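You operate a simulated robot arm through the tools that you are given. There is no shell and no other tool.

The job below is to be done with a simulated robot arm. You get a single attempt, and the scene is never put back.

JOB
Give the core with the blue cap two turns of tape.
Fine: stand it in the winder jaws, swing the tape arm on, turn the dial, swing the arm away and put the core back. Keep it upright; leave the other core untaped.
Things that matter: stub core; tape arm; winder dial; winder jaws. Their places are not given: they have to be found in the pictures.

It is judged by the outcome, as a careful person would: the job done as asked, and still so three seconds after it is handed in. It fails if anything else is knocked over, pushed out of place, dropped, spilled or broken. A push-on lid holds only when it is set on centred and level and pressed home; a screw cap is set on level and turned clockwise until tight.

ROBOT AND FRAMES
A 5-joint arm with a two-finger parallel gripper, fixed in place. Base frame: the origin is at the foot of the arm, x ahead of it, y to its left, z up; the work surface is at about z = 0. Lengths are in mm, angles in rad, forces in N, time in s.
With the tool pointing down near the work surface it reaches from about 260 to 600 mm from the base axis. Its first joint turns from -1.152 to 1.152 rad. The tool tilts only in the upright plane through the base axis and itself; it spins freely about its own axis. Payload 1.57 kg.
The tool frame sits at the grasp point between the pads (the TCP): z along the fingers, y along the line on which they close. The tips reach 30 mm beyond it. The gripper opens to 80 mm. The fingers are 17 mm wide and 12 mm thick; the gripper's body (40 by 82 mm) begins 80 mm behind the TCP.
Orientation is told as [roll, pitch, yaw] about the base's x, y, z axes, in that order, counted from this pose: with the fingers straight down and closing along the base's y, the tool's x points along the base's -x, its y along +y and its z along -z.

CONTROLS
- The arm moves only by the tool arm_command. Its argument "moves" is a list of rows, each a list of 3 entries, a list of its own where there are three numbers: the shift along the tool's x, y, z in units of 25 mm (1.0 is 25 mm), then the turn, a rotation vector about the tool's x, y, z in units of 8 degrees (1.0 is 8 degrees), then the opening, from 0 (shut) to 1 (fully open). In form: [[[tx, ty, tz], [ax, ay, az], hand], ...]. A call has 1 to 20 rows; each row shifts and turns the commanded pose from where the row before left it, along the tool's axes as they then stand. A call with a number of a shift or a turn outside -1 to 1 is refused whole. A row lasts 0.2 s, in which the tool goes at most 50 mm and 0.15 rad; a call with a longer step from one row to the next is refused whole, and so is a gripper value outside its range. Where a pose cannot be reached the arm comes as near as it can. A force on the tool above 40 N (or 10 N above the force at the start of the call, whichever is more), or a blocked arm, ends the call early, and 0.2 s more pass. The fingers move at their own pace (about 153 mm/s each) and stop on an object; they squeeze with about 25 N. The grip force told is the motor's: it shows also when the fingers shut on nothing. Time passes only in rows, and 0.2 s behind the last, so rows that do not move let the fingers close. It gives the time, the measured TCP pose, the force on the tool (base axes), the opening and the grip force at its end, in the units of the frame above (readings bear some noise), with the torque about the TCP (base axes, N m) and any sound that the robot's microphone picked up, and new pictures: "views" is both (left out), scene, wrist or none.
- Cameras (640 x 400 px; columns grow to the right, rows downward): "scene" is fixed at [37.5, 387.7, 535.7]; the picture's right is [-0.80, -0.60, 0.00], its down [-0.27, 0.36, -0.89] and it looks along [0.53, -0.71, -0.45] (base axes); focal length 242 px, centre (320, 200). "wrist" rides on the gripper at [72, -7, -122] in the tool frame; the picture's right is [0.09, 1.00, 0.00], its down [-0.84, 0.08, -0.54] and it looks along [-0.54, 0.05, 0.84] (tool axes); focal length 238 px, centre (320, 200).
- point_at(camera, pixels): there is no depth. For up to 12 entries [column, row, z] of the newest picture of that camera ("zoom" is the newest enlarged one), the place [x, y] in the base frame at which the ray of that pixel passes the height z, good to about 2 mm. No time passes.
- zoom(camera, box): a new picture of the part [left, top, right, bottom] of that camera's present view, enlarged. No time passes.
- hand_in(): hands the job in; it is judged then, once.

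Open the gripper and draw the arm clear of the work before you hand the job in, unless the task says otherwise.

The tools are called after "Call:" as name(argument=value, ...) on one line, values as JSON. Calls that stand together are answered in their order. arm_command: Moves the arm, as the interface text tells. Its arguments: {"type":"object","properties":{"moves":{"type":"array","items":{"type":"array"}},"views":{"type":"string","enum":["both","scene","wrist","none"]}},"required":["moves"]} The other tools are called the same way: point_at (camera, pixels) gives the place at which the rays of pixels pass given heights; zoom (camera, box) takes an enlarged picture of a part of a camera's view; hand_in () hands the job in.

At the start:

```text
time_s: 0.0
tcp_pos: [278.0, -32.7, 479.1]
ee_rot: [0.0, 0.0, 0.0]
wrist_force: [-0.2, -0.4, -0.1]
ft_torque: [0.01, 0.01, 0.01]
finger_gap: 80.1
gripper_force: 0.1
```

scene: 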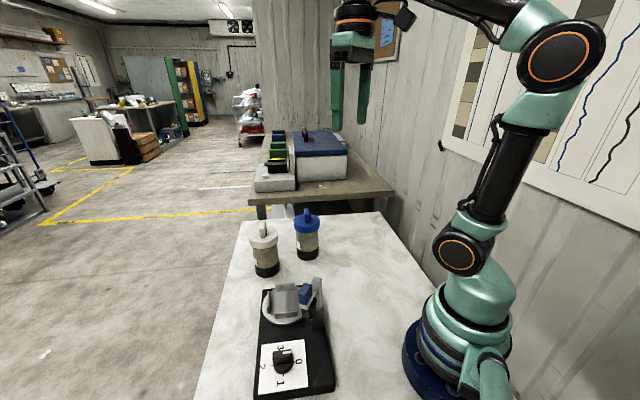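
wrist: 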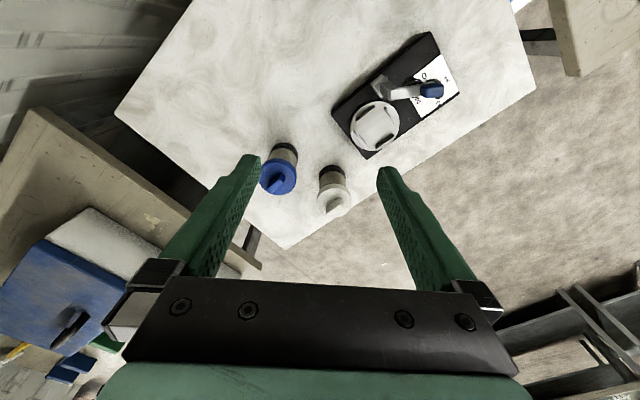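

The scene shows the blue-capped core near (307,235), a white-capped core near (264,252), and the winder with jaws near (290,300) and dial near (285,360). I zoom in on these for detail.

Call:
zoom(camera="scene", box=[230, 190, 370, 290])

Call:
zoom(camera="scene", box=[230, 265, 370, 400])

Call:
zoom(camera="wrist", box=[310, 20, 480, 170])

Call:
zoom(camera="wrist", box=[240, 120, 380, 230])

```text
4.00 times, centred on (300, 240) of scene
```

zoom: 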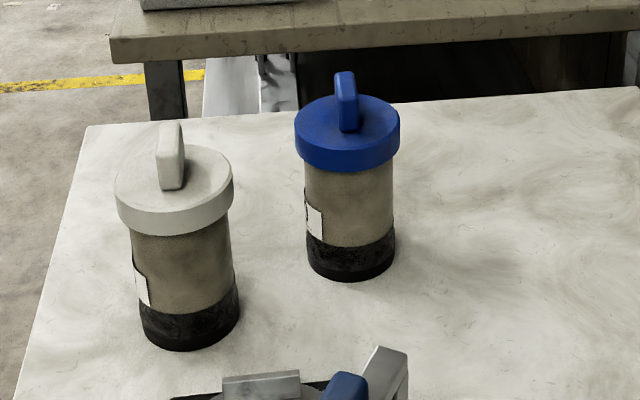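

```text
2.96 times, centred on (300, 332) of scene
```

zoom: 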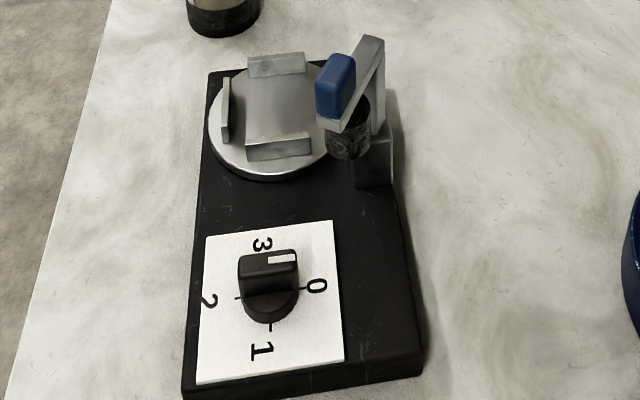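

```text
2.67 times, centred on (395, 95) of wrist
```

zoom: 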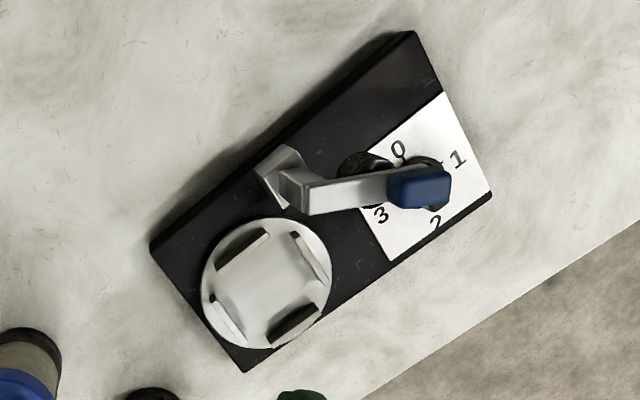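

```text
3.64 times, centred on (310, 175) of wrist
```

zoom: 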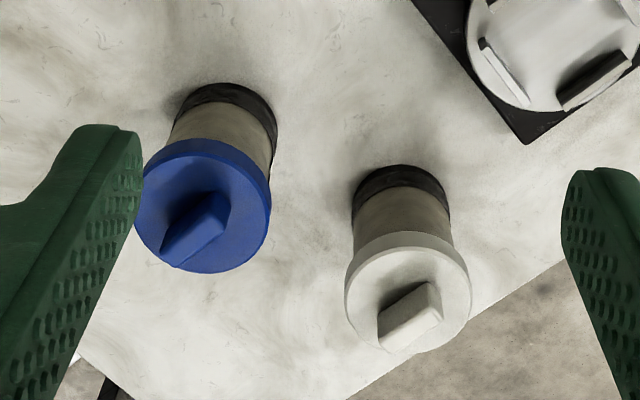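

I locate the cores' feet, the plate corners, the turntable, the post and the dial from both cameras at several heights.

Call:
point_at(camera="scene", pixels=[[307.5, 255.5, 0], [307, 222, 90], [267.5, 272, 0], [263, 237, 90], [283.5, 357, 40], [283, 305, 30], [256, 397, 20], [335, 390, 20], [262, 289, 20], [326, 312, 20]])

Call:
point_at(camera="wrist", pixels=[[375, 124, 20], [375, 124, 30], [332, 112, 20], [366, 158, 20], [429, 32, 20], [459, 93, 20], [380, 85, 60], [432, 89, 80], [284, 152, 0], [332, 175, 0], [278, 178, 90], [332, 198, 90]])

```text
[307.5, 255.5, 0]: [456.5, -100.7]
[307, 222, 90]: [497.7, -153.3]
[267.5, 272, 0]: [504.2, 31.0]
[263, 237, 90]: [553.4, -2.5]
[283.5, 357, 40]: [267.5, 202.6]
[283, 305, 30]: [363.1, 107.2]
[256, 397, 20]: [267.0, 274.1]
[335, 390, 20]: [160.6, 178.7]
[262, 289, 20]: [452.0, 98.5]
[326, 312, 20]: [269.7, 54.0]
```

```text
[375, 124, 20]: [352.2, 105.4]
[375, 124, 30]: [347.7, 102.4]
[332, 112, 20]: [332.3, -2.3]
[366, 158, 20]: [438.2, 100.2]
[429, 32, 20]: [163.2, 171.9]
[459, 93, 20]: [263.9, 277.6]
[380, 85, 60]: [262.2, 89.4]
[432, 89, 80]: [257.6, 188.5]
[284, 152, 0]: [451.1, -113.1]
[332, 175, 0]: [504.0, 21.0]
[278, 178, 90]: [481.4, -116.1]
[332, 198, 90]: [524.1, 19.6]
```

The plate appears to run diagonally, with the turntable near (355,103), and the blue core sits near (455,-105). I move lower over the blue core for a closer look at its cap tab.

Call:
arm_command(moves=[[[-0.4, -0.45, 0.95], [0, 0, 0], 1], [[-0.4, -0.45, 0.95], [0, 0, 0], 1], [[-0.4, -0.45, 0.95], [0, 0, 0], 1], [[-0.4, -0.45, 0.95], [0, 0, 0], 1], [[-0.4, -0.45, 0.95], [0, 0, 0], 1], [[-0.4, -0.45, 0.95], [0, 0, 0], 1], [[0, 0, 0], [0, 0, 0], 1]], views="both")

```text
time_s: 1.6
tcp_pos: [336.9, -100.1, 335.1]
ee_rot: [0.001, 0.001, 0.001]
wrist_force: [0.9, -0.3, 0.3]
ft_torque: [0.01, 0.02, 0.01]
finger_gap: 80.3
gripper_force: 0.0
```

scene: 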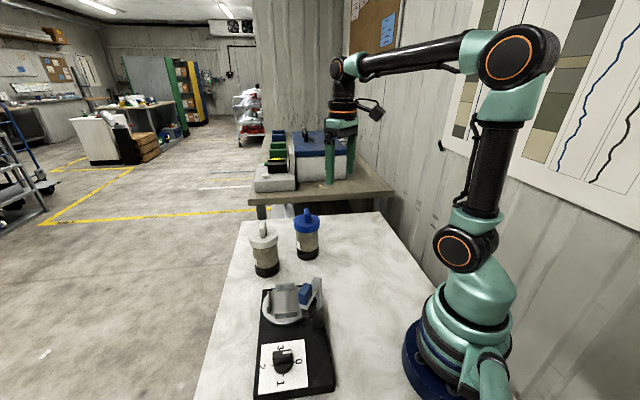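
wrist: 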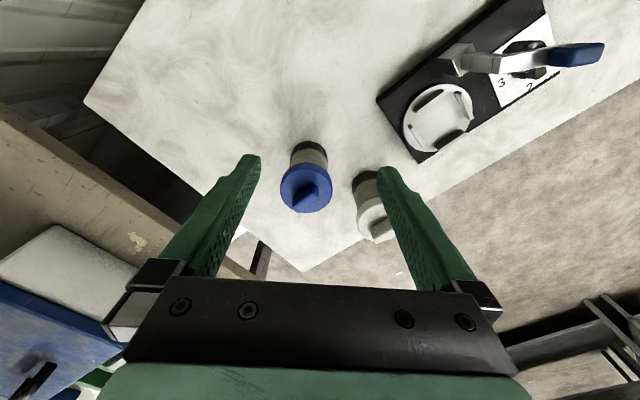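

The core's cap is at about (306,188) in the wrist view. I zoom there for the tab's orientation and the core's dimensions.

Call:
zoom(camera="wrist", box=[255, 130, 365, 220])

Call:
zoom(camera="wrist", box=[370, 0, 620, 170])

Call:
zoom(camera="scene", box=[230, 195, 350, 285])

```text
4.44 times, centred on (310, 175) of wrist
```

zoom: 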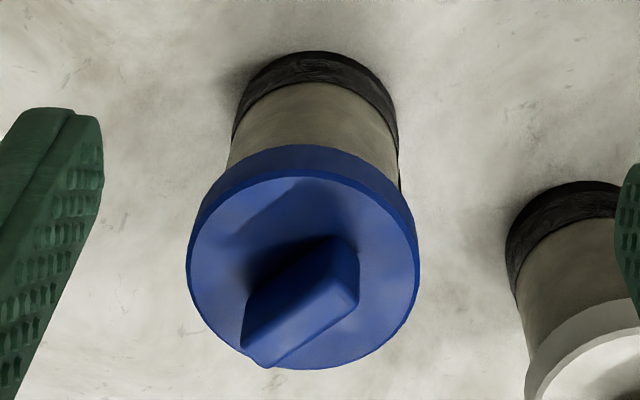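

```text
2.35 times, centred on (495, 85) of wrist
```

zoom: 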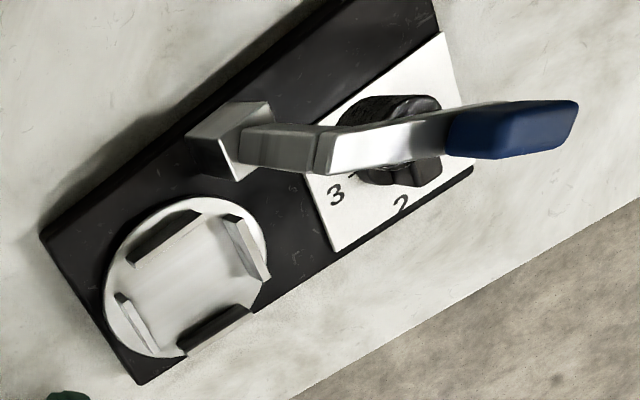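

```text
4.44 times, centred on (290, 240) of scene
```

zoom: 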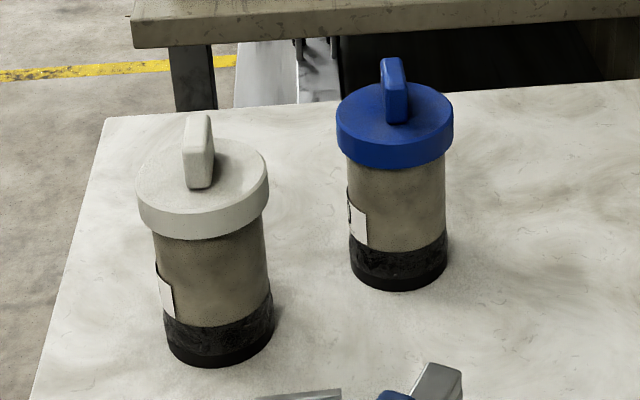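

I triangulate the core's base edges and cap disc from both cameras at trial heights.

Call:
point_at(camera="wrist", pixels=[[308.9, 141.7, 0], [290.4, 159, 0], [327.6, 157, 0], [306.2, 190.3, 100], [306.2, 190.3, 130], [280.3, 188, 130], [332, 189, 130]])

Call:
point_at(camera="scene", pixels=[[308, 260.3, 0], [296.5, 255.5, 0], [318.6, 253.5, 0], [306.9, 220.9, 100], [306.9, 220.9, 130], [268, 277.6, 0], [293.6, 221, 130], [320, 221, 130]])

```text
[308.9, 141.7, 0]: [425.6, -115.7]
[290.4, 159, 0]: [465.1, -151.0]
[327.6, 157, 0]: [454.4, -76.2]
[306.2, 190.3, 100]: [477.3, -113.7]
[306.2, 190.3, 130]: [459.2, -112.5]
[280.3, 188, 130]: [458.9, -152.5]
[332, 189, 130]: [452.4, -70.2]
```

```text
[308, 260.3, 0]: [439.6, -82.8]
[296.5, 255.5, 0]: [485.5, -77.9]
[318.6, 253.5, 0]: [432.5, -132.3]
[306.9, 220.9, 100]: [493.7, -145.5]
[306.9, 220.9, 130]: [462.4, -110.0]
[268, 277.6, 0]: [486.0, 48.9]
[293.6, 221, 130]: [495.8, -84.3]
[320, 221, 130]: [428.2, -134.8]
```

The cap top triangulates to about (461,-111) at z=130, with the core about 75 mm in diameter. Next I triangulate the tape arm's blue handle, the post, the turntable and the dial.

Call:
point_at(camera="wrist", pixels=[[577, 55, 120], [577, 55, 160], [577, 55, 200], [455, 60, 60], [455, 60, 120], [438, 117, 20], [438, 117, 40], [523, 60, 30], [523, 60, 60], [503, 82, 20], [531, 86, 20]])

Call:
point_at(camera="scene", pixels=[[305, 293.5, 120], [305, 293.5, 160], [305, 293.5, 200], [320, 280, 120], [320, 280, 160], [283.5, 306, 20], [283.5, 306, 40], [283.5, 356, 30], [283.5, 356, 60]])

```text
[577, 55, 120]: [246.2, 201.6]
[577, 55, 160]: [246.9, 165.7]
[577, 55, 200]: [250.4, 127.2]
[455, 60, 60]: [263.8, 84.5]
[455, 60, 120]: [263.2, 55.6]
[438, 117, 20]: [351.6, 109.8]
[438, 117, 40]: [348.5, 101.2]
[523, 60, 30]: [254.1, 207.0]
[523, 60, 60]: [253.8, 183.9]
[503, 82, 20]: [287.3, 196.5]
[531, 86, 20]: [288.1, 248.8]
```

```text
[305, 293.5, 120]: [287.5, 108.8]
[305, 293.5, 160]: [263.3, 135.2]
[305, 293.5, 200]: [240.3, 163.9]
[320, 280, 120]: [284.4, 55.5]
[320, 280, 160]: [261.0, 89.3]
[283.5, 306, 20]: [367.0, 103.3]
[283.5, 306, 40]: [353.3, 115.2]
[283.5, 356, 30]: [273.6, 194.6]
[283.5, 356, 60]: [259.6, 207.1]
```

The tape arm's handle appears to be at about z=180 near (252,148), and its post near (263,75). I spin the tool 90° and move so the wrist camera looks straight at the winder.

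Call:
arm_command(moves=[[[0, 0, 0], [0, 0, -1], 1], [[0, 0, 0], [0, 0, -1], 1], [[0, 0, 0], [0, 0, -1], 1], [[0, 0, 0], [0, 0, -1], 1], [[0, 0, 0], [0, 0, -1], 1], [[0, 0, 0], [0, 0, -1], 1], [[0, 0, 0], [0, 0, -1], 1], [[0, 0, 0], [0, 0, -1], 1], [[0, 0, 0], [0, 0, -1], 1], [[0, 0, 0], [0, 0, -1], 1], [[0, 0, 0], [0, 0, -1], 1], [[0, 0, 0], [0, 0, -0.25], 1], [[-0.8, 0.17, 0], [0, 0, 0], 1], [[-0.8, 0.17, 0], [0, 0, 0], 1], [[-0.8, 0.17, 0], [0, 0, 0], 1], [[-0.8, 0.17, 0], [0, 0, 0], 1], [[0, 0, 0], [0, 0, 0], 1]], views="both")

```text
time_s: 5.2
tcp_pos: [321.7, -20.1, 337.4]
ee_rot: [0.0, -0.001, 1.572]
wrist_force: [0.2, 1.2, -0.2]
ft_torque: [-0.02, 0.02, -0.04]
finger_gap: 79.9
gripper_force: 0.1
```

scene: 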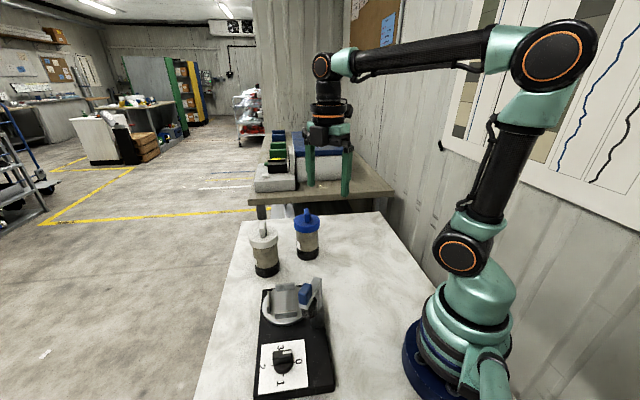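
wrist: 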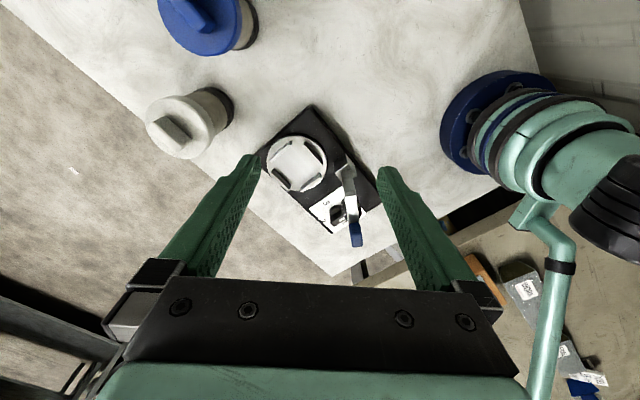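

The winder is now between the fingers around (315,180) in the wrist view. I zoom in for its details.

Call:
zoom(camera="wrist", box=[250, 95, 390, 255])

Call:
zoom(camera="wrist", box=[255, 120, 345, 200])

Call:
zoom(camera="wrist", box=[290, 170, 380, 250])

Call:
zoom(camera="scene", box=[250, 270, 340, 340])

Call:
zoom(camera="scene", box=[250, 335, 340, 400])

```text
2.50 times, centred on (320, 175) of wrist
```

zoom: 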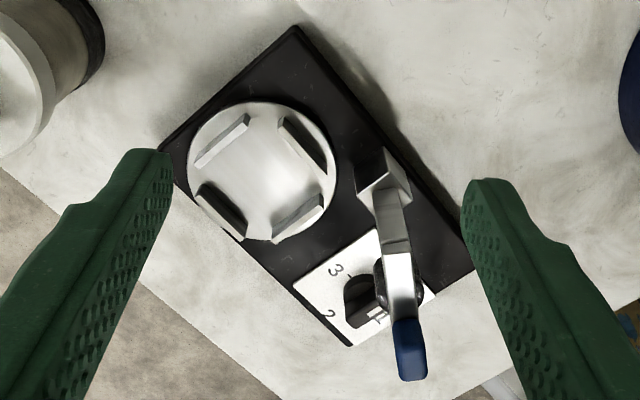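

```text
5.00 times, centred on (300, 160) of wrist
```

zoom: 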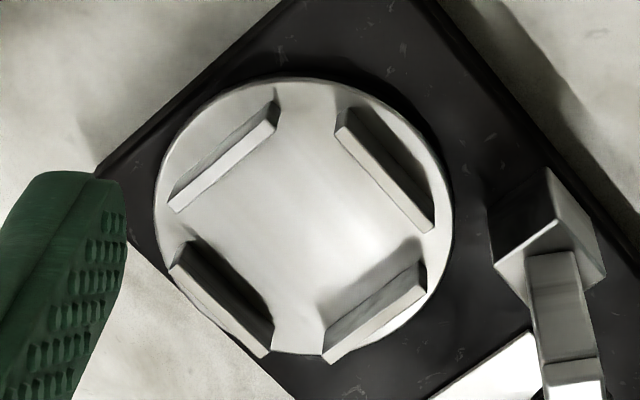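

```text
5.00 times, centred on (335, 210) of wrist
```

zoom: 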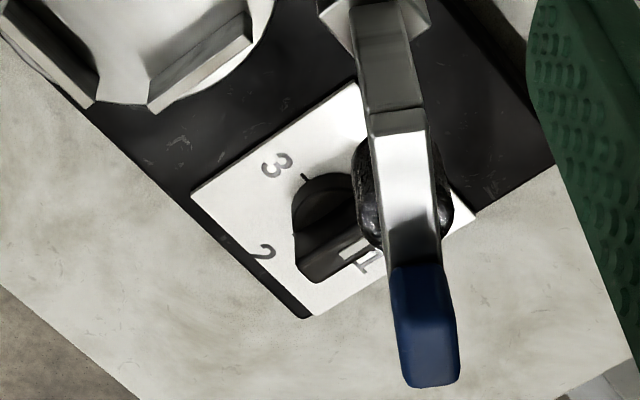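

```text
5.71 times, centred on (295, 305) of scene
```

zoom: 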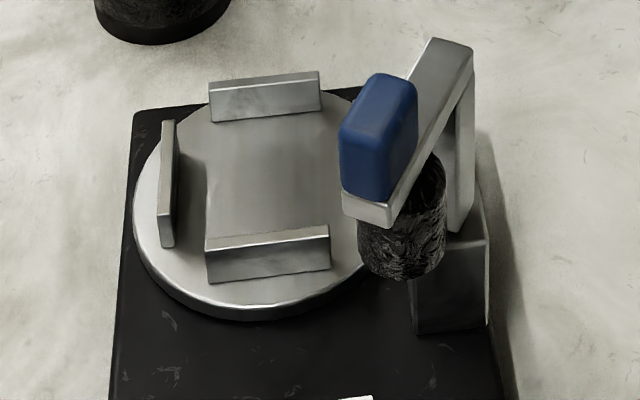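

```text
6.15 times, centred on (295, 368) of scene
```

zoom: 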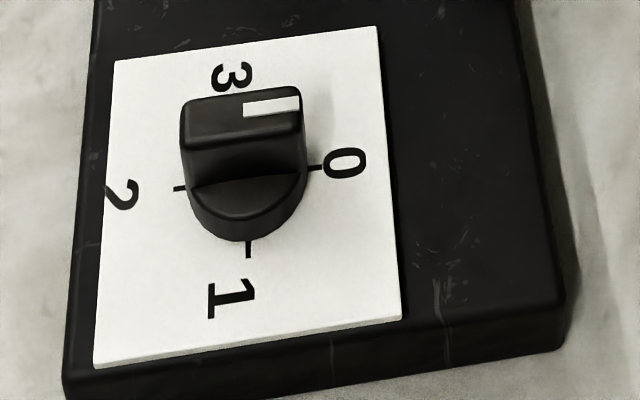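

The dial shows its white pointer at 0, with 1 and 2 following clockwise from above, and the tape arm is parked over the dial. I descend a little to measure the jaws and arm more closely.

Call:
arm_command(moves=[[[-0.16, -0.186, 0.98], [0, 0, 0], 1], [[-0.16, -0.186, 0.98], [0, 0, 0], 1], [[-0.16, -0.186, 0.98], [0, 0, 0], 1], [[-0.16, -0.186, 0.98], [0, 0, 0], 1], [[-0.16, -0.186, 0.98], [0, 0, 0], 1], [[0, 0, 0], [0, 0, 0], 1]], views="both")

Call:
zoom(camera="wrist", box=[240, 110, 400, 250])

Call:
zoom(camera="wrist", box=[260, 120, 370, 200])

```text
time_s: 6.6
tcp_pos: [345.4, 1.6, 214.5]
ee_rot: [0.001, -0.002, 1.57]
wrist_force: [0.3, -0.4, 0.2]
ft_torque: [0.02, 0.01, 0.02]
finger_gap: 79.8
gripper_force: 0.1
```

scene: 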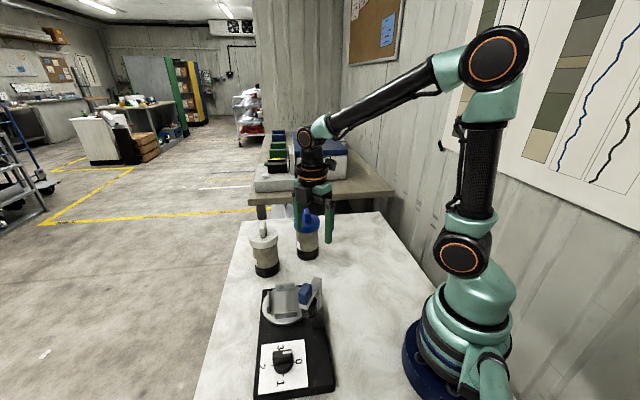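
wrist: 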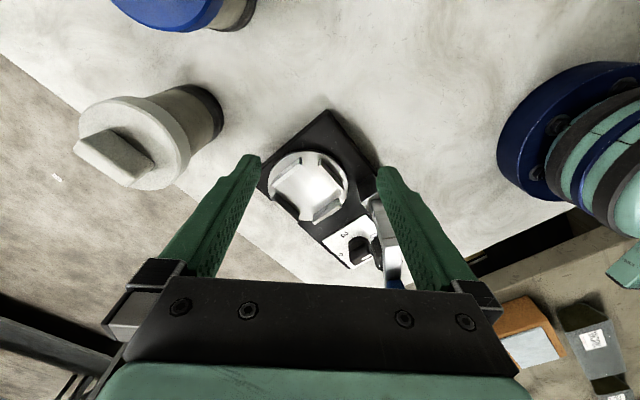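

```text
2.86 times, centred on (320, 180) of wrist
```

zoom: 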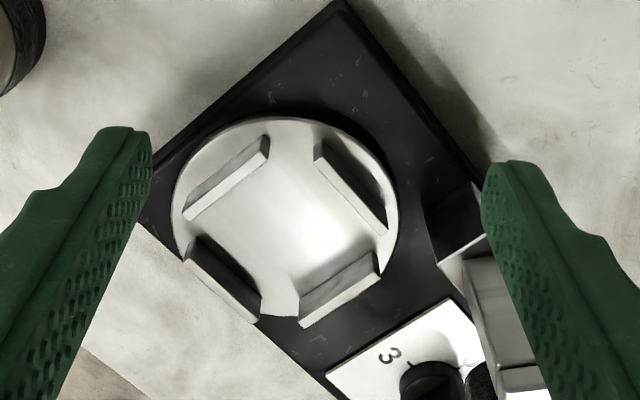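

```text
5.00 times, centred on (315, 160) of wrist
```

zoom: 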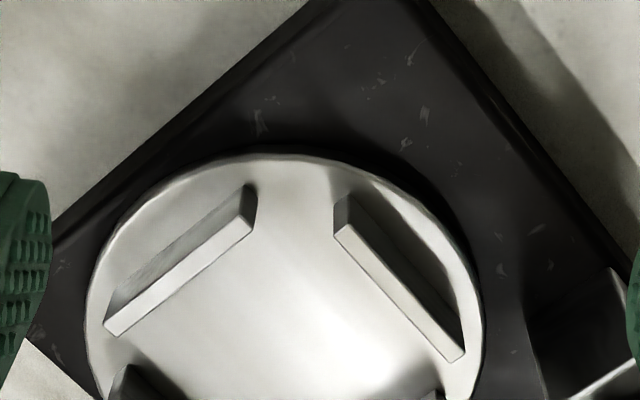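

I take one more enlarged picture centred on the jaws.

Call:
zoom(camera="wrist", box=[258, 142, 362, 232])

```text
4.44 times, centred on (310, 187) of wrist
```

zoom: 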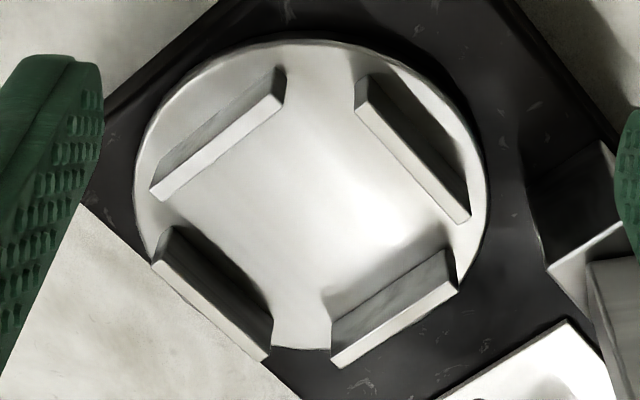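

I now query the jaw top edges at trial heights from this enlarged picture and from the scene camera to fix their height and the jaw centre.

Call:
point_at(camera="zoom", pixels=[[165, 202, 30], [165, 202, 45], [165, 202, 60], [285, 107, 45], [355, 107, 45], [457, 222, 45], [331, 352, 45], [455, 280, 45], [160, 252, 45], [268, 348, 45], [310, 198, 25]])

Call:
point_at(camera="scene", pixels=[[275.8, 286.1, 30], [275.8, 286.1, 45], [275.8, 286.1, 60], [295.0, 284.4, 30], [295.0, 284.4, 45], [295.0, 284.4, 60]])

```text
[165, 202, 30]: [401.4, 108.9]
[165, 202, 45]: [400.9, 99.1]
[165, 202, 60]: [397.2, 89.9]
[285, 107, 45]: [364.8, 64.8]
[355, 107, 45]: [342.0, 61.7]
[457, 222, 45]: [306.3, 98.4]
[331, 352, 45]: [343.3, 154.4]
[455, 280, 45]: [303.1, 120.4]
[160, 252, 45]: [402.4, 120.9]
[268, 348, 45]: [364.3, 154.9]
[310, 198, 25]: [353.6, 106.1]
```

```text
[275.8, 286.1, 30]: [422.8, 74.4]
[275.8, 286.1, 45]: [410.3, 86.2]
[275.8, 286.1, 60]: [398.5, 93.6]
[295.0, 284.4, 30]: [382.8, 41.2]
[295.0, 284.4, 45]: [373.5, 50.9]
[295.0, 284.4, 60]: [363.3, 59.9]
```

Jaw tops agree at z≈58. I recompute all inner top edges there.

Call:
point_at(camera="zoom", pixels=[[165, 202, 58], [285, 107, 58], [355, 107, 58], [457, 222, 58], [331, 352, 58], [455, 280, 58], [160, 252, 58], [268, 348, 58], [312, 196, 40], [135, 196, 40], [490, 196, 40], [312, 42, 40]])

Call:
zoom(camera="scene", box=[250, 275, 320, 330])

```text
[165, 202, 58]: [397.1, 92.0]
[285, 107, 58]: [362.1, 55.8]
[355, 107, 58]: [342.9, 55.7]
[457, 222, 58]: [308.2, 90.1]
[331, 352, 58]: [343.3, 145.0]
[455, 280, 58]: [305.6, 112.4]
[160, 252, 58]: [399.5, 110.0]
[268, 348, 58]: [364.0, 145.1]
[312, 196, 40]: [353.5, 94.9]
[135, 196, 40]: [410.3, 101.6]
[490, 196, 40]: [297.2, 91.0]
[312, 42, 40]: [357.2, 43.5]
```

```text
7.27 times, centred on (285, 302) of scene
```

zoom: 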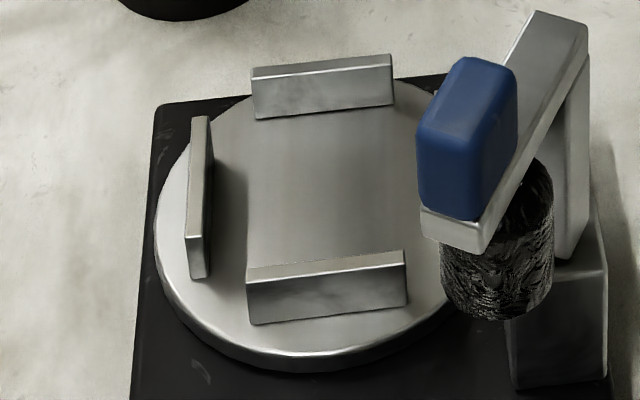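

The jaw gap looks like about 78 mm centred near (353,101), so seating will be tight. I repeat one pixel several times to see how noisy the readings are.

Call:
point_at(camera="scene", pixels=[[285, 300, 40], [285, 300, 40], [285, 300, 40], [285, 300, 40], [285, 300, 41], [285, 300, 42], [286, 300, 40], [287, 300, 40], [288, 300, 40], [285, 301, 40], [285, 302, 40], [285, 303, 40]])

Call:
point_at(camera="wrist", pixels=[[310, 187, 40], [310, 187, 40], [310, 187, 40], [310, 187, 41], [310, 187, 42], [311, 187, 40], [312, 187, 40], [313, 187, 40], [310, 188, 40], [310, 189, 40]])

```text
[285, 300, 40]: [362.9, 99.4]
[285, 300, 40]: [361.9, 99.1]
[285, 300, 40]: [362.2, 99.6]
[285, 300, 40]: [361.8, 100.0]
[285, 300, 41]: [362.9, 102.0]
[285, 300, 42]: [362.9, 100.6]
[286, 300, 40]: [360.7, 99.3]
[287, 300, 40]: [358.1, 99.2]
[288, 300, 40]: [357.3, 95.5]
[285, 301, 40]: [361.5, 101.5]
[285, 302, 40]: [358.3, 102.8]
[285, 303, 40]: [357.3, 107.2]
```

```text
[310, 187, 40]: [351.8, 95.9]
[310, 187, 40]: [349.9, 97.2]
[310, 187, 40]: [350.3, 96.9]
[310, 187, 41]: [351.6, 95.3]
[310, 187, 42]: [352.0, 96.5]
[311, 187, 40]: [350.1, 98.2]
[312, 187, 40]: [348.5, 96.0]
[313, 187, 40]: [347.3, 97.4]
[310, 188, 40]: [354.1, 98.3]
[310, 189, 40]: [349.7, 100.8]
```

Noise is independent per query, about 1 mm, so averaging works. I shift left to get the tape arm clearly in the wrist view.

Call:
arm_command(moves=[[[0.21, 0.55, -0.65], [0, 0, 0], 1], [[0.21, 0.55, -0.65], [0, 0, 0], 1], [[0.21, 0.55, -0.65], [0, 0, 0], 1], [[0.21, 0.55, -0.65], [0, 0, 0], 1], [[0, 0, 0], [0, 0, 0], 1]], views="wrist")

Call:
zoom(camera="wrist", box=[250, 120, 390, 280])

Call:
zoom(camera="wrist", box=[290, 170, 380, 280])

```text
time_s: 7.8
tcp_pos: [288.9, -20.5, 279.4]
ee_rot: [0.0, 0.0, 1.571]
wrist_force: [0.2, 0.4, 0.3]
ft_torque: [0.03, -0.02, -0.07]
finger_gap: 80.0
gripper_force: 0.0
```

wrist: 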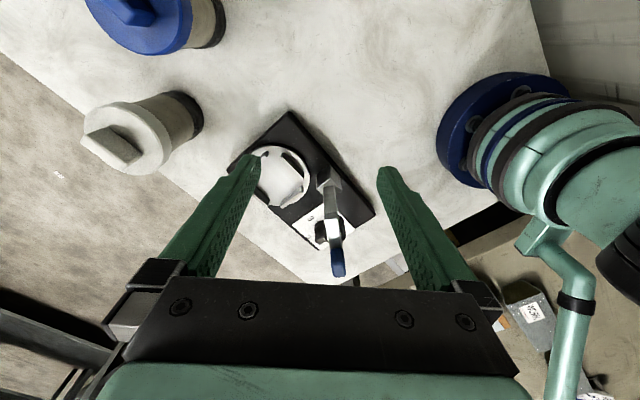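

```text
2.50 times, centred on (320, 200) of wrist
```

zoom: 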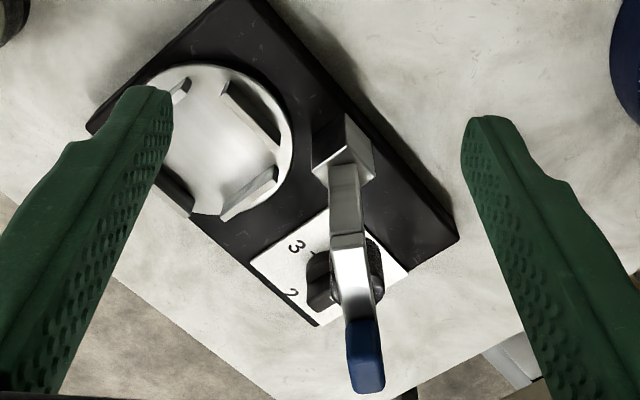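

```text
3.64 times, centred on (335, 225) of wrist
```

zoom: 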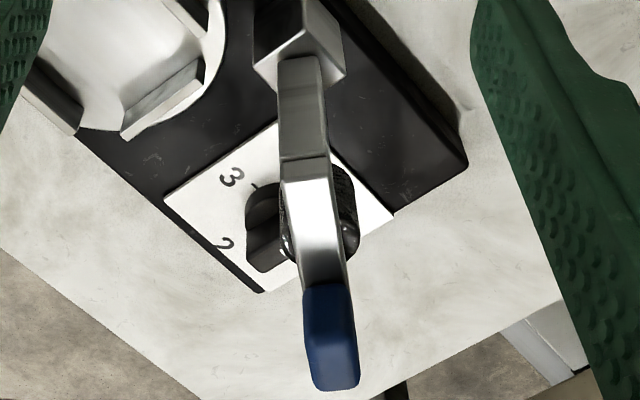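

I triangulate the tape arm's bar end and the blue handle's top with both cameras.

Call:
point_at(camera="wrist", pixels=[[324.8, 214, 120], [324.8, 214, 150], [324.8, 214, 180], [337.7, 212.6, 150], [331, 213.5, 150], [339, 273, 150], [339, 273, 180], [339, 273, 210], [335.5, 250, 150], [335.5, 250, 130], [331, 186, 60], [331, 186, 80]])

Call:
point_at(camera="scene", pixels=[[314.6, 276.2, 120], [314.6, 276.2, 150], [314.6, 276.2, 180], [321.7, 278.2, 150], [308, 284, 150], [308, 284, 180], [308, 284, 210], [305, 290, 180], [303, 305, 150], [303, 305, 130]])

```text
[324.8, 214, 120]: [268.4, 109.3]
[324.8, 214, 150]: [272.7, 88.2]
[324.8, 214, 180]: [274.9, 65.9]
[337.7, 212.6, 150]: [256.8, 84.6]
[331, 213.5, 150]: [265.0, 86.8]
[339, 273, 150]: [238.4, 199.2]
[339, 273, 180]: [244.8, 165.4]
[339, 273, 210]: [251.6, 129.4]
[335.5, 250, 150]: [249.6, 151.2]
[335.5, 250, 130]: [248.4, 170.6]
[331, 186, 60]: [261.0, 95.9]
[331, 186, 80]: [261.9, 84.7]
```

```text
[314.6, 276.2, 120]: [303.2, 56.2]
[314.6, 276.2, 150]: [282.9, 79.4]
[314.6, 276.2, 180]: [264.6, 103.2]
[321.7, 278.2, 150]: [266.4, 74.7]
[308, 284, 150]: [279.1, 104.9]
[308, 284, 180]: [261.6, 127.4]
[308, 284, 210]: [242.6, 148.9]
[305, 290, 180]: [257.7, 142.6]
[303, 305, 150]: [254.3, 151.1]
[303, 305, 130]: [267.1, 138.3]
```

The handle top triangulates to about (249,142) at z≈200, so the arm pivots around (265,80) and should swing clockwise onto the core. Now I go to the blue core with the tool spun to yaw 135°, so the tab can be seen in line with the fingers.

Call:
arm_command(moves=[[[0, 0, 0], [0, 0, -1], 1], [[0, 0, 0], [0, 0, -1], 1], [[0, 0, 0], [0, 0, -1], 1], [[0, 0, 0], [0, 0, -1], 1], [[0, 0, 0], [0, 0, -1], 1], [[0, 0, 0], [0, 0, -0.63], 1], [[0.99, -0.23, 0.07], [0, 0, 0], 1], [[0.99, -0.23, 0.07], [0, 0, 0], 1], [[0.99, -0.23, 0.07], [0, 0, 0], 1], [[0.99, -0.23, 0.07], [0, 0, 0], 1], [[0.99, -0.23, 0.07], [0, 0, 0], 1], [[0.99, -0.23, 0.07], [0, 0, 0], 1], [[0.99, -0.23, 0.07], [0, 0, 0], 1], [[0.99, -0.23, 0.07], [0, 0, 0], 1], [[0.99, -0.23, 0.07], [0, 0, 0], 1], [[0.99, -0.23, 0.07], [0, 0, 0], 1], [[0, 0, 0], [0, 0, 0], 1]], views="both")

Call:
zoom(camera="wrist", box=[250, 110, 390, 250])

```text
time_s: 11.4
tcp_pos: [504.4, -155.3, 258.5]
ee_rot: [0.0, 0.0, 2.358]
wrist_force: [0.2, 0.0, 0.8]
ft_torque: [0.03, -0.01, 0.04]
finger_gap: 80.0
gripper_force: 0.1
```

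scene: 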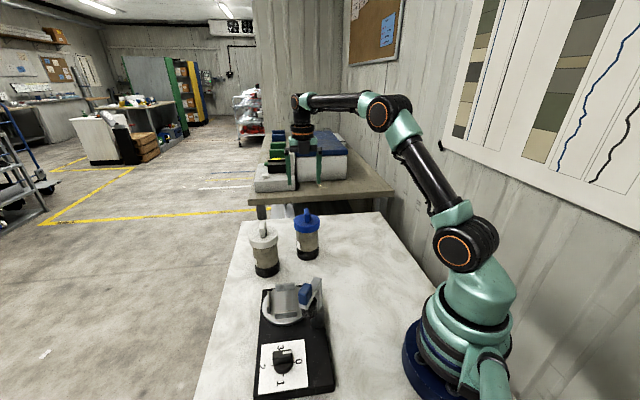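
wrist: 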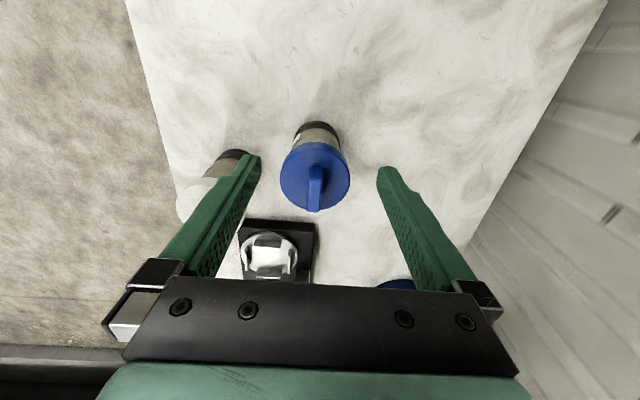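

```text
2.86 times, centred on (320, 180) of wrist
```

zoom: 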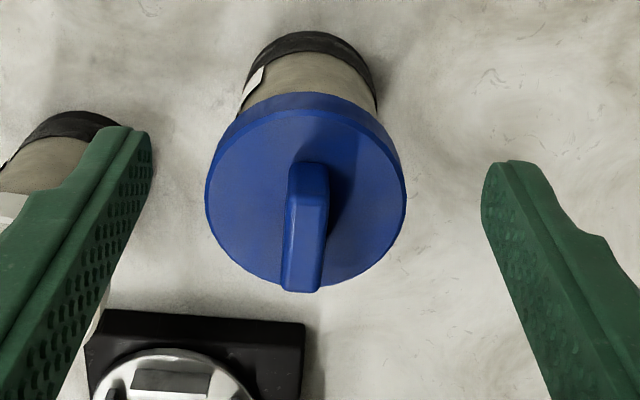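

The tab now runs nearly along the image column, so yaw 135° is close to right. I zoom further on the cap to measure the tab.

Call:
zoom(camera="wrist", box=[275, 135, 355, 217])

Call:
zoom(camera="scene", box=[280, 200, 340, 265])

```text
4.88 times, centred on (315, 176) of wrist
```

zoom: 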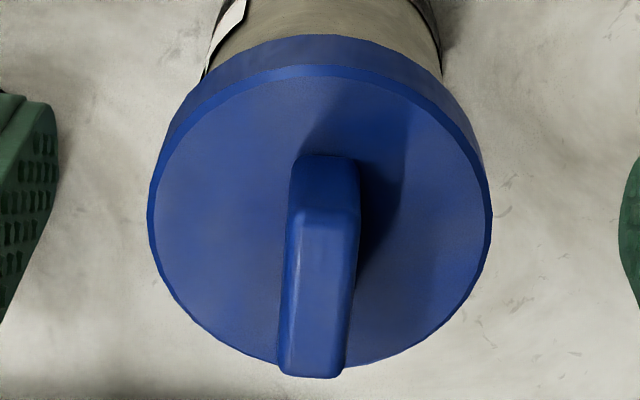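

```text
6.15 times, centred on (310, 232) of scene
```

zoom: 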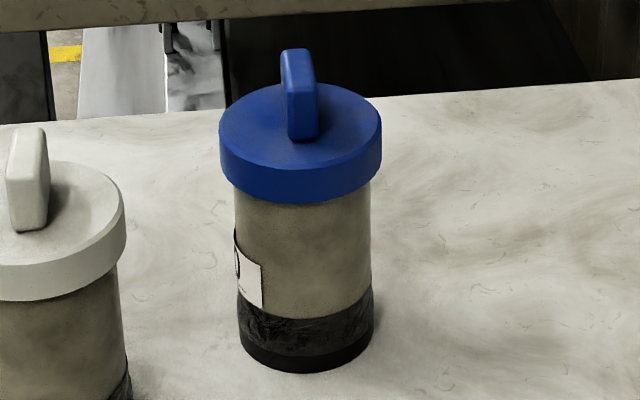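

The tab is about 14 mm thick, 40 mm long and 30 mm tall. I measure the cap rim at z=130 and the tab corners at z=160 from the wrist picture, and the foot from the scene.

Call:
point_at(camera="wrist", pixels=[[279.7, 179.1, 130], [349.8, 179.1, 130], [314.6, 148.9, 130], [315.4, 210.4, 130], [310.3, 178.6, 160], [323.2, 178.6, 160], [307.4, 211.2, 160], [320.1, 211.8, 160], [310.3, 178.6, 160], [323.2, 178.6, 160], [307.4, 211.2, 160], [320.1, 211.8, 160]])

Call:
point_at(camera="wrist", pixels=[[279.7, 179.1, 130], [349.8, 179.1, 130], [314.6, 148.9, 130], [315.4, 210.4, 130], [279.7, 179.1, 130], [349.8, 179.1, 130], [314.6, 148.9, 130], [315.4, 210.4, 130], [279.7, 179.1, 130], [349.8, 179.1, 130], [314.6, 148.9, 130], [315.4, 210.4, 130]])

Call:
point_at(camera="zoom", pixels=[[300, 115, 130], [219, 120, 130], [382, 120, 130], [300, 84, 130], [300, 170, 130], [297, 48, 160], [301, 90, 160], [307, 373, 0], [240, 345, 0], [373, 330, 0], [300, 115, 130], [300, 170, 130]])

```text
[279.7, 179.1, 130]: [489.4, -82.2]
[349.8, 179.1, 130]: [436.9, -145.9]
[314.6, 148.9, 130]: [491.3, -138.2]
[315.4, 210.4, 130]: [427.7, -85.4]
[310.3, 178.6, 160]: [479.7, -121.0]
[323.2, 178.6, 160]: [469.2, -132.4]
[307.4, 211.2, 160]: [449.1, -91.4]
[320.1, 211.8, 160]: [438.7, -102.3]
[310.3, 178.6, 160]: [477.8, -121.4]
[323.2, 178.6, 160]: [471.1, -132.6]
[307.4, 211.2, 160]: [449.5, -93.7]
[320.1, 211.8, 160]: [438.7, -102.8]
```

```text
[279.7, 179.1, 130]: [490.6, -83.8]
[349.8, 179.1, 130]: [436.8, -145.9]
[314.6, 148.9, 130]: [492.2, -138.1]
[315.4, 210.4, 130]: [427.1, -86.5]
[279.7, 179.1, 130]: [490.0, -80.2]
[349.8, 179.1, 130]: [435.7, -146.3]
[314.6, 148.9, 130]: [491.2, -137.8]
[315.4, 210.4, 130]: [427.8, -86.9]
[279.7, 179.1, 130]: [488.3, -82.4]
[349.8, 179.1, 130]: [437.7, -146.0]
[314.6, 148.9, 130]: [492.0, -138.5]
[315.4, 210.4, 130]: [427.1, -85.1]
```

```text
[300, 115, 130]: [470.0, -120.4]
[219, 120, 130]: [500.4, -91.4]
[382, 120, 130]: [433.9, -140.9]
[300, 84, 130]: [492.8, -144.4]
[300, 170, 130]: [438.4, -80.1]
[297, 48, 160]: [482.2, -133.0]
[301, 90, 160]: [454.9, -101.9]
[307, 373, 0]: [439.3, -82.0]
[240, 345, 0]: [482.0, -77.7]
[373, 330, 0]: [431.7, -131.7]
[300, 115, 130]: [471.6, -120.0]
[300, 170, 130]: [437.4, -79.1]
```

The tab centre measures about (459.5,-112.5) and the cap centre (461,-113), with the tab at azimuth 136°, so I line the tool up over (460,-112.5). I lower to just above the tab with the gripper half open.

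Call:
arm_command(moves=[[[-0.823, 0.013, 0], [0, 0, 0], 0.6], [[-0.823, 0.013, 0], [0, 0, 0], 0.6], [[-0.823, 0.013, 0], [0, 0, 0], 0.6], [[0, 0, 0.7], [0, 0, 0], 0.6], [[0, 0, 0.7], [0, 0, 0], 0.6], [[0, 0, 0.6], [0, 0, 0], 0.6], [[0, 0, 0], [0, 0, 0], 0.6]], views="both")

Call:
zoom(camera="wrist", box=[200, 100, 440, 290])

Call:
zoom(camera="scene", box=[270, 160, 350, 265])

```text
time_s: 13.0
tcp_pos: [460.6, -112.9, 210.4]
ee_rot: [0.0, 0.0, 2.356]
wrist_force: [-0.1, 1.0, 0.1]
ft_torque: [-0.01, 0.01, 0.0]
finger_gap: 48.3
gripper_force: 0.0
```

scene: 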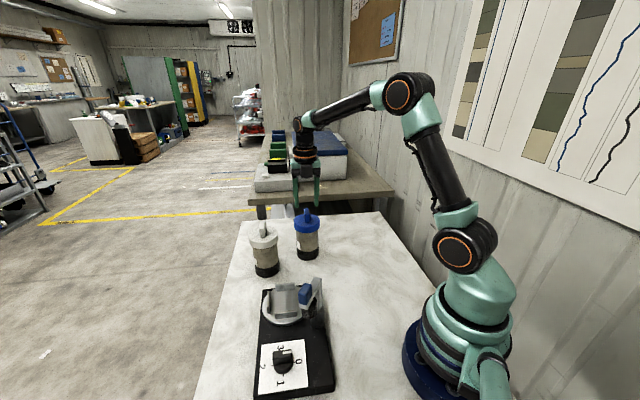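
wrist: 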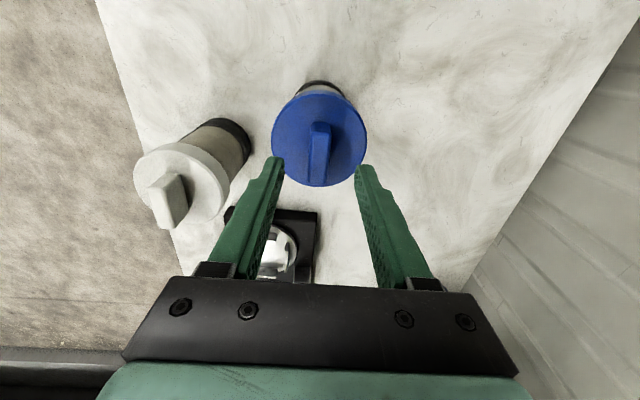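

```text
2.11 times, centred on (320, 195) of wrist
```

zoom: 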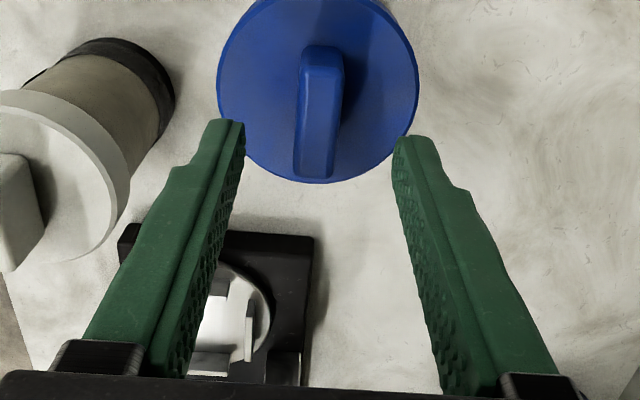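

```text
3.81 times, centred on (310, 212) of scene
```

zoom: 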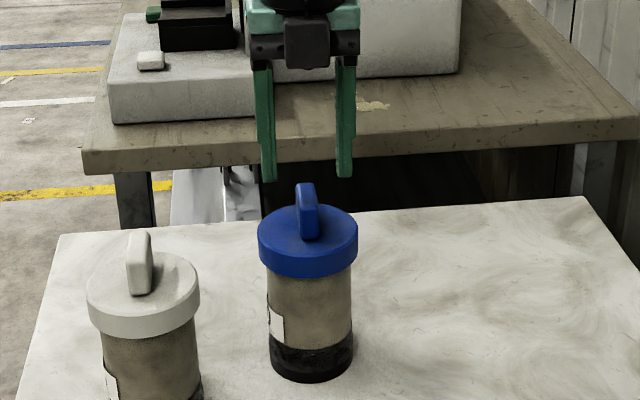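

The fingers straddle the tab symmetrically. I zoom once more from this closer pose to refine the tab and cap centre before descending.

Call:
zoom(camera="wrist", box=[260, 75, 380, 195])

```text
3.33 times, centred on (320, 135) of wrist
```

zoom: 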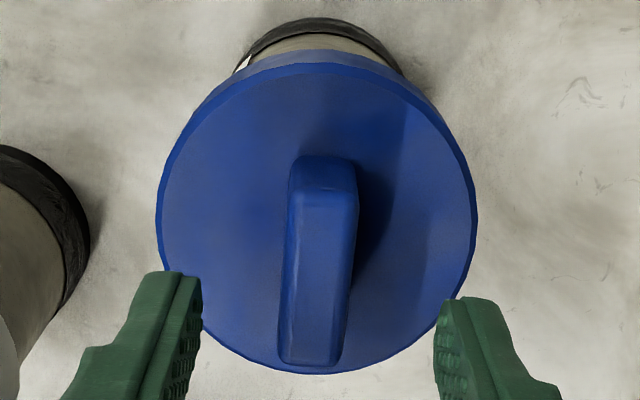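

I query the rim and tab corners in this picture, twice for averaging.

Call:
point_at(camera="zoom", pixels=[[155, 210, 130], [477, 212, 130], [318, 63, 130], [318, 374, 130], [155, 210, 130], [477, 212, 130], [318, 63, 130], [318, 374, 130], [155, 210, 130], [477, 212, 130], [318, 63, 130], [318, 374, 130]])

Call:
point_at(camera="zoom", pixels=[[292, 190, 160], [358, 190, 160], [279, 362, 160], [341, 365, 160], [292, 190, 160], [358, 190, 160], [279, 362, 160], [341, 365, 160], [292, 190, 160], [358, 190, 160], [279, 362, 160], [341, 365, 160]])

```text
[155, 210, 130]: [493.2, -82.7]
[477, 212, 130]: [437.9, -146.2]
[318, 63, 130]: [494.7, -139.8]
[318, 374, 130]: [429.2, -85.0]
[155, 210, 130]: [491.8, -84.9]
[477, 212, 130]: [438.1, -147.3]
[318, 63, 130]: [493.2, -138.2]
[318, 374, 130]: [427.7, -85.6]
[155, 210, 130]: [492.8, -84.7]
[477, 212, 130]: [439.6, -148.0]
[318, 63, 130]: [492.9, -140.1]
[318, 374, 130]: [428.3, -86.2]
```

```text
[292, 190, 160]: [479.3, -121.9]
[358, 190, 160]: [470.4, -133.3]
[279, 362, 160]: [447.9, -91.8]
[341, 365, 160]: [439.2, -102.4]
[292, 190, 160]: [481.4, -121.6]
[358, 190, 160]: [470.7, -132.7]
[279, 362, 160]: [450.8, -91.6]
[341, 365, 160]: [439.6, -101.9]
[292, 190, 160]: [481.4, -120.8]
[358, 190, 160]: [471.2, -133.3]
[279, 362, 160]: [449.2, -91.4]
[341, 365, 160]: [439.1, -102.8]
```

Tab centre measures (460.0,-112.1), azimuth 136°, and the TCP is at (460.6,-112.9), so alignment is good. I turn 1°, descend to z≈166 (tips about 6 mm above the cap) and close on the tab.

Call:
arm_command(moves=[[[0, 0, 0.6], [0, 0, -0.13], 0.6], [[0, 0, 0.6], [0, 0, 0], 0.6], [[0, 0, 0.576], [0, 0, 0], 0.6], [[0, 0, 0], [0, 0, 0], 0.6]], views="both")

Call:
zoom(camera="scene", box=[280, 190, 340, 265])

Call:
zoom(camera="wrist", box=[240, 75, 400, 195])

```text
time_s: 14.0
tcp_pos: [460.9, -111.7, 167.3]
ee_rot: [0.0, 0.0, 2.373]
wrist_force: [0.4, 0.5, -0.3]
ft_torque: [0.02, -0.05, 0.01]
finger_gap: 47.8
gripper_force: 0.1
```

scene: 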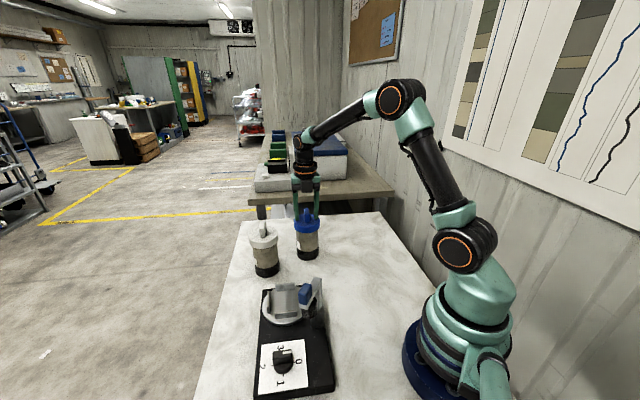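
wrist: 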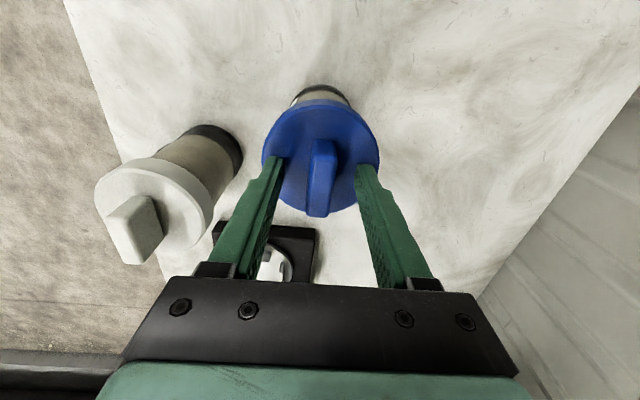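

```text
5.33 times, centred on (310, 228) of scene
```

zoom: 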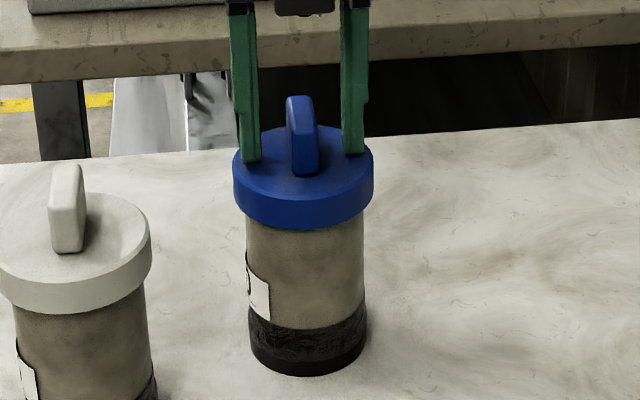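

```text
3.33 times, centred on (320, 135) of wrist
```

zoom: 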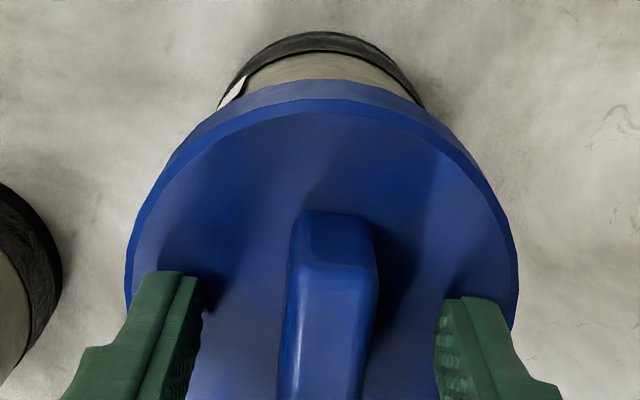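

The fingertips sit just above the cap on both sides of the tab. I close the gripper and let it settle.

Call:
arm_command(moves=[[[0, 0, 0.1], [0, 0, 0], 0.6], [[0, 0, 0], [0, 0, 0], 0.2], [[0, 0, 0], [0, 0, 0], 0], [[0, 0, 0], [0, 0, 0], 0], [[0, 0, 0], [0, 0, 0], 0]], views="both")

Call:
zoom(camera="scene", box=[280, 190, 340, 265])

```text
time_s: 15.2
tcp_pos: [460.5, -111.0, 165.1]
ee_rot: [0.001, 0.0, 2.374]
wrist_force: [2.4, 2.4, 3.0]
ft_torque: [0.12, -0.06, -0.05]
finger_gap: 14.8
gripper_force: 25.3
```

scene: 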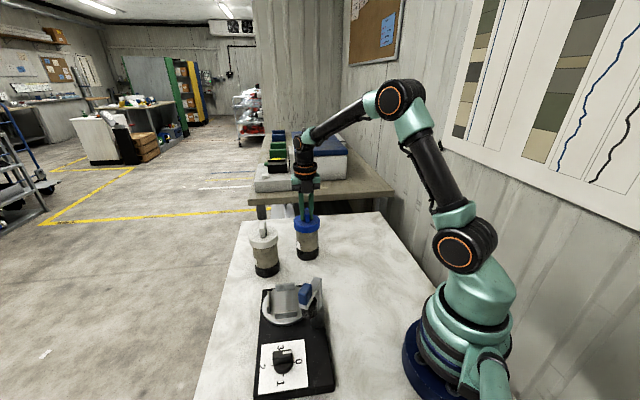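
wrist: 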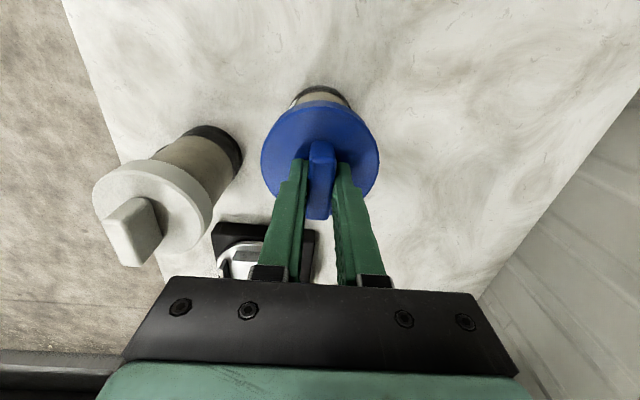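

```text
5.33 times, centred on (310, 228) of scene
```

zoom: 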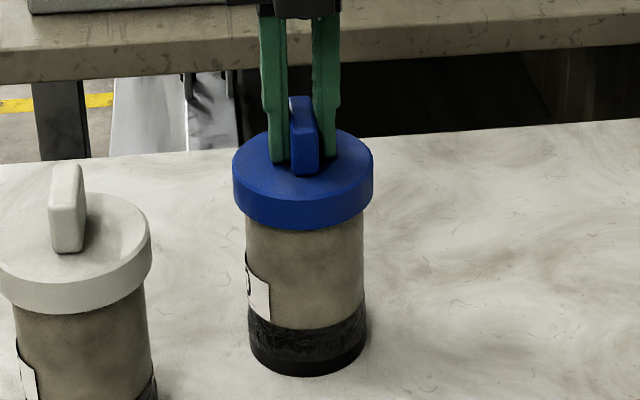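

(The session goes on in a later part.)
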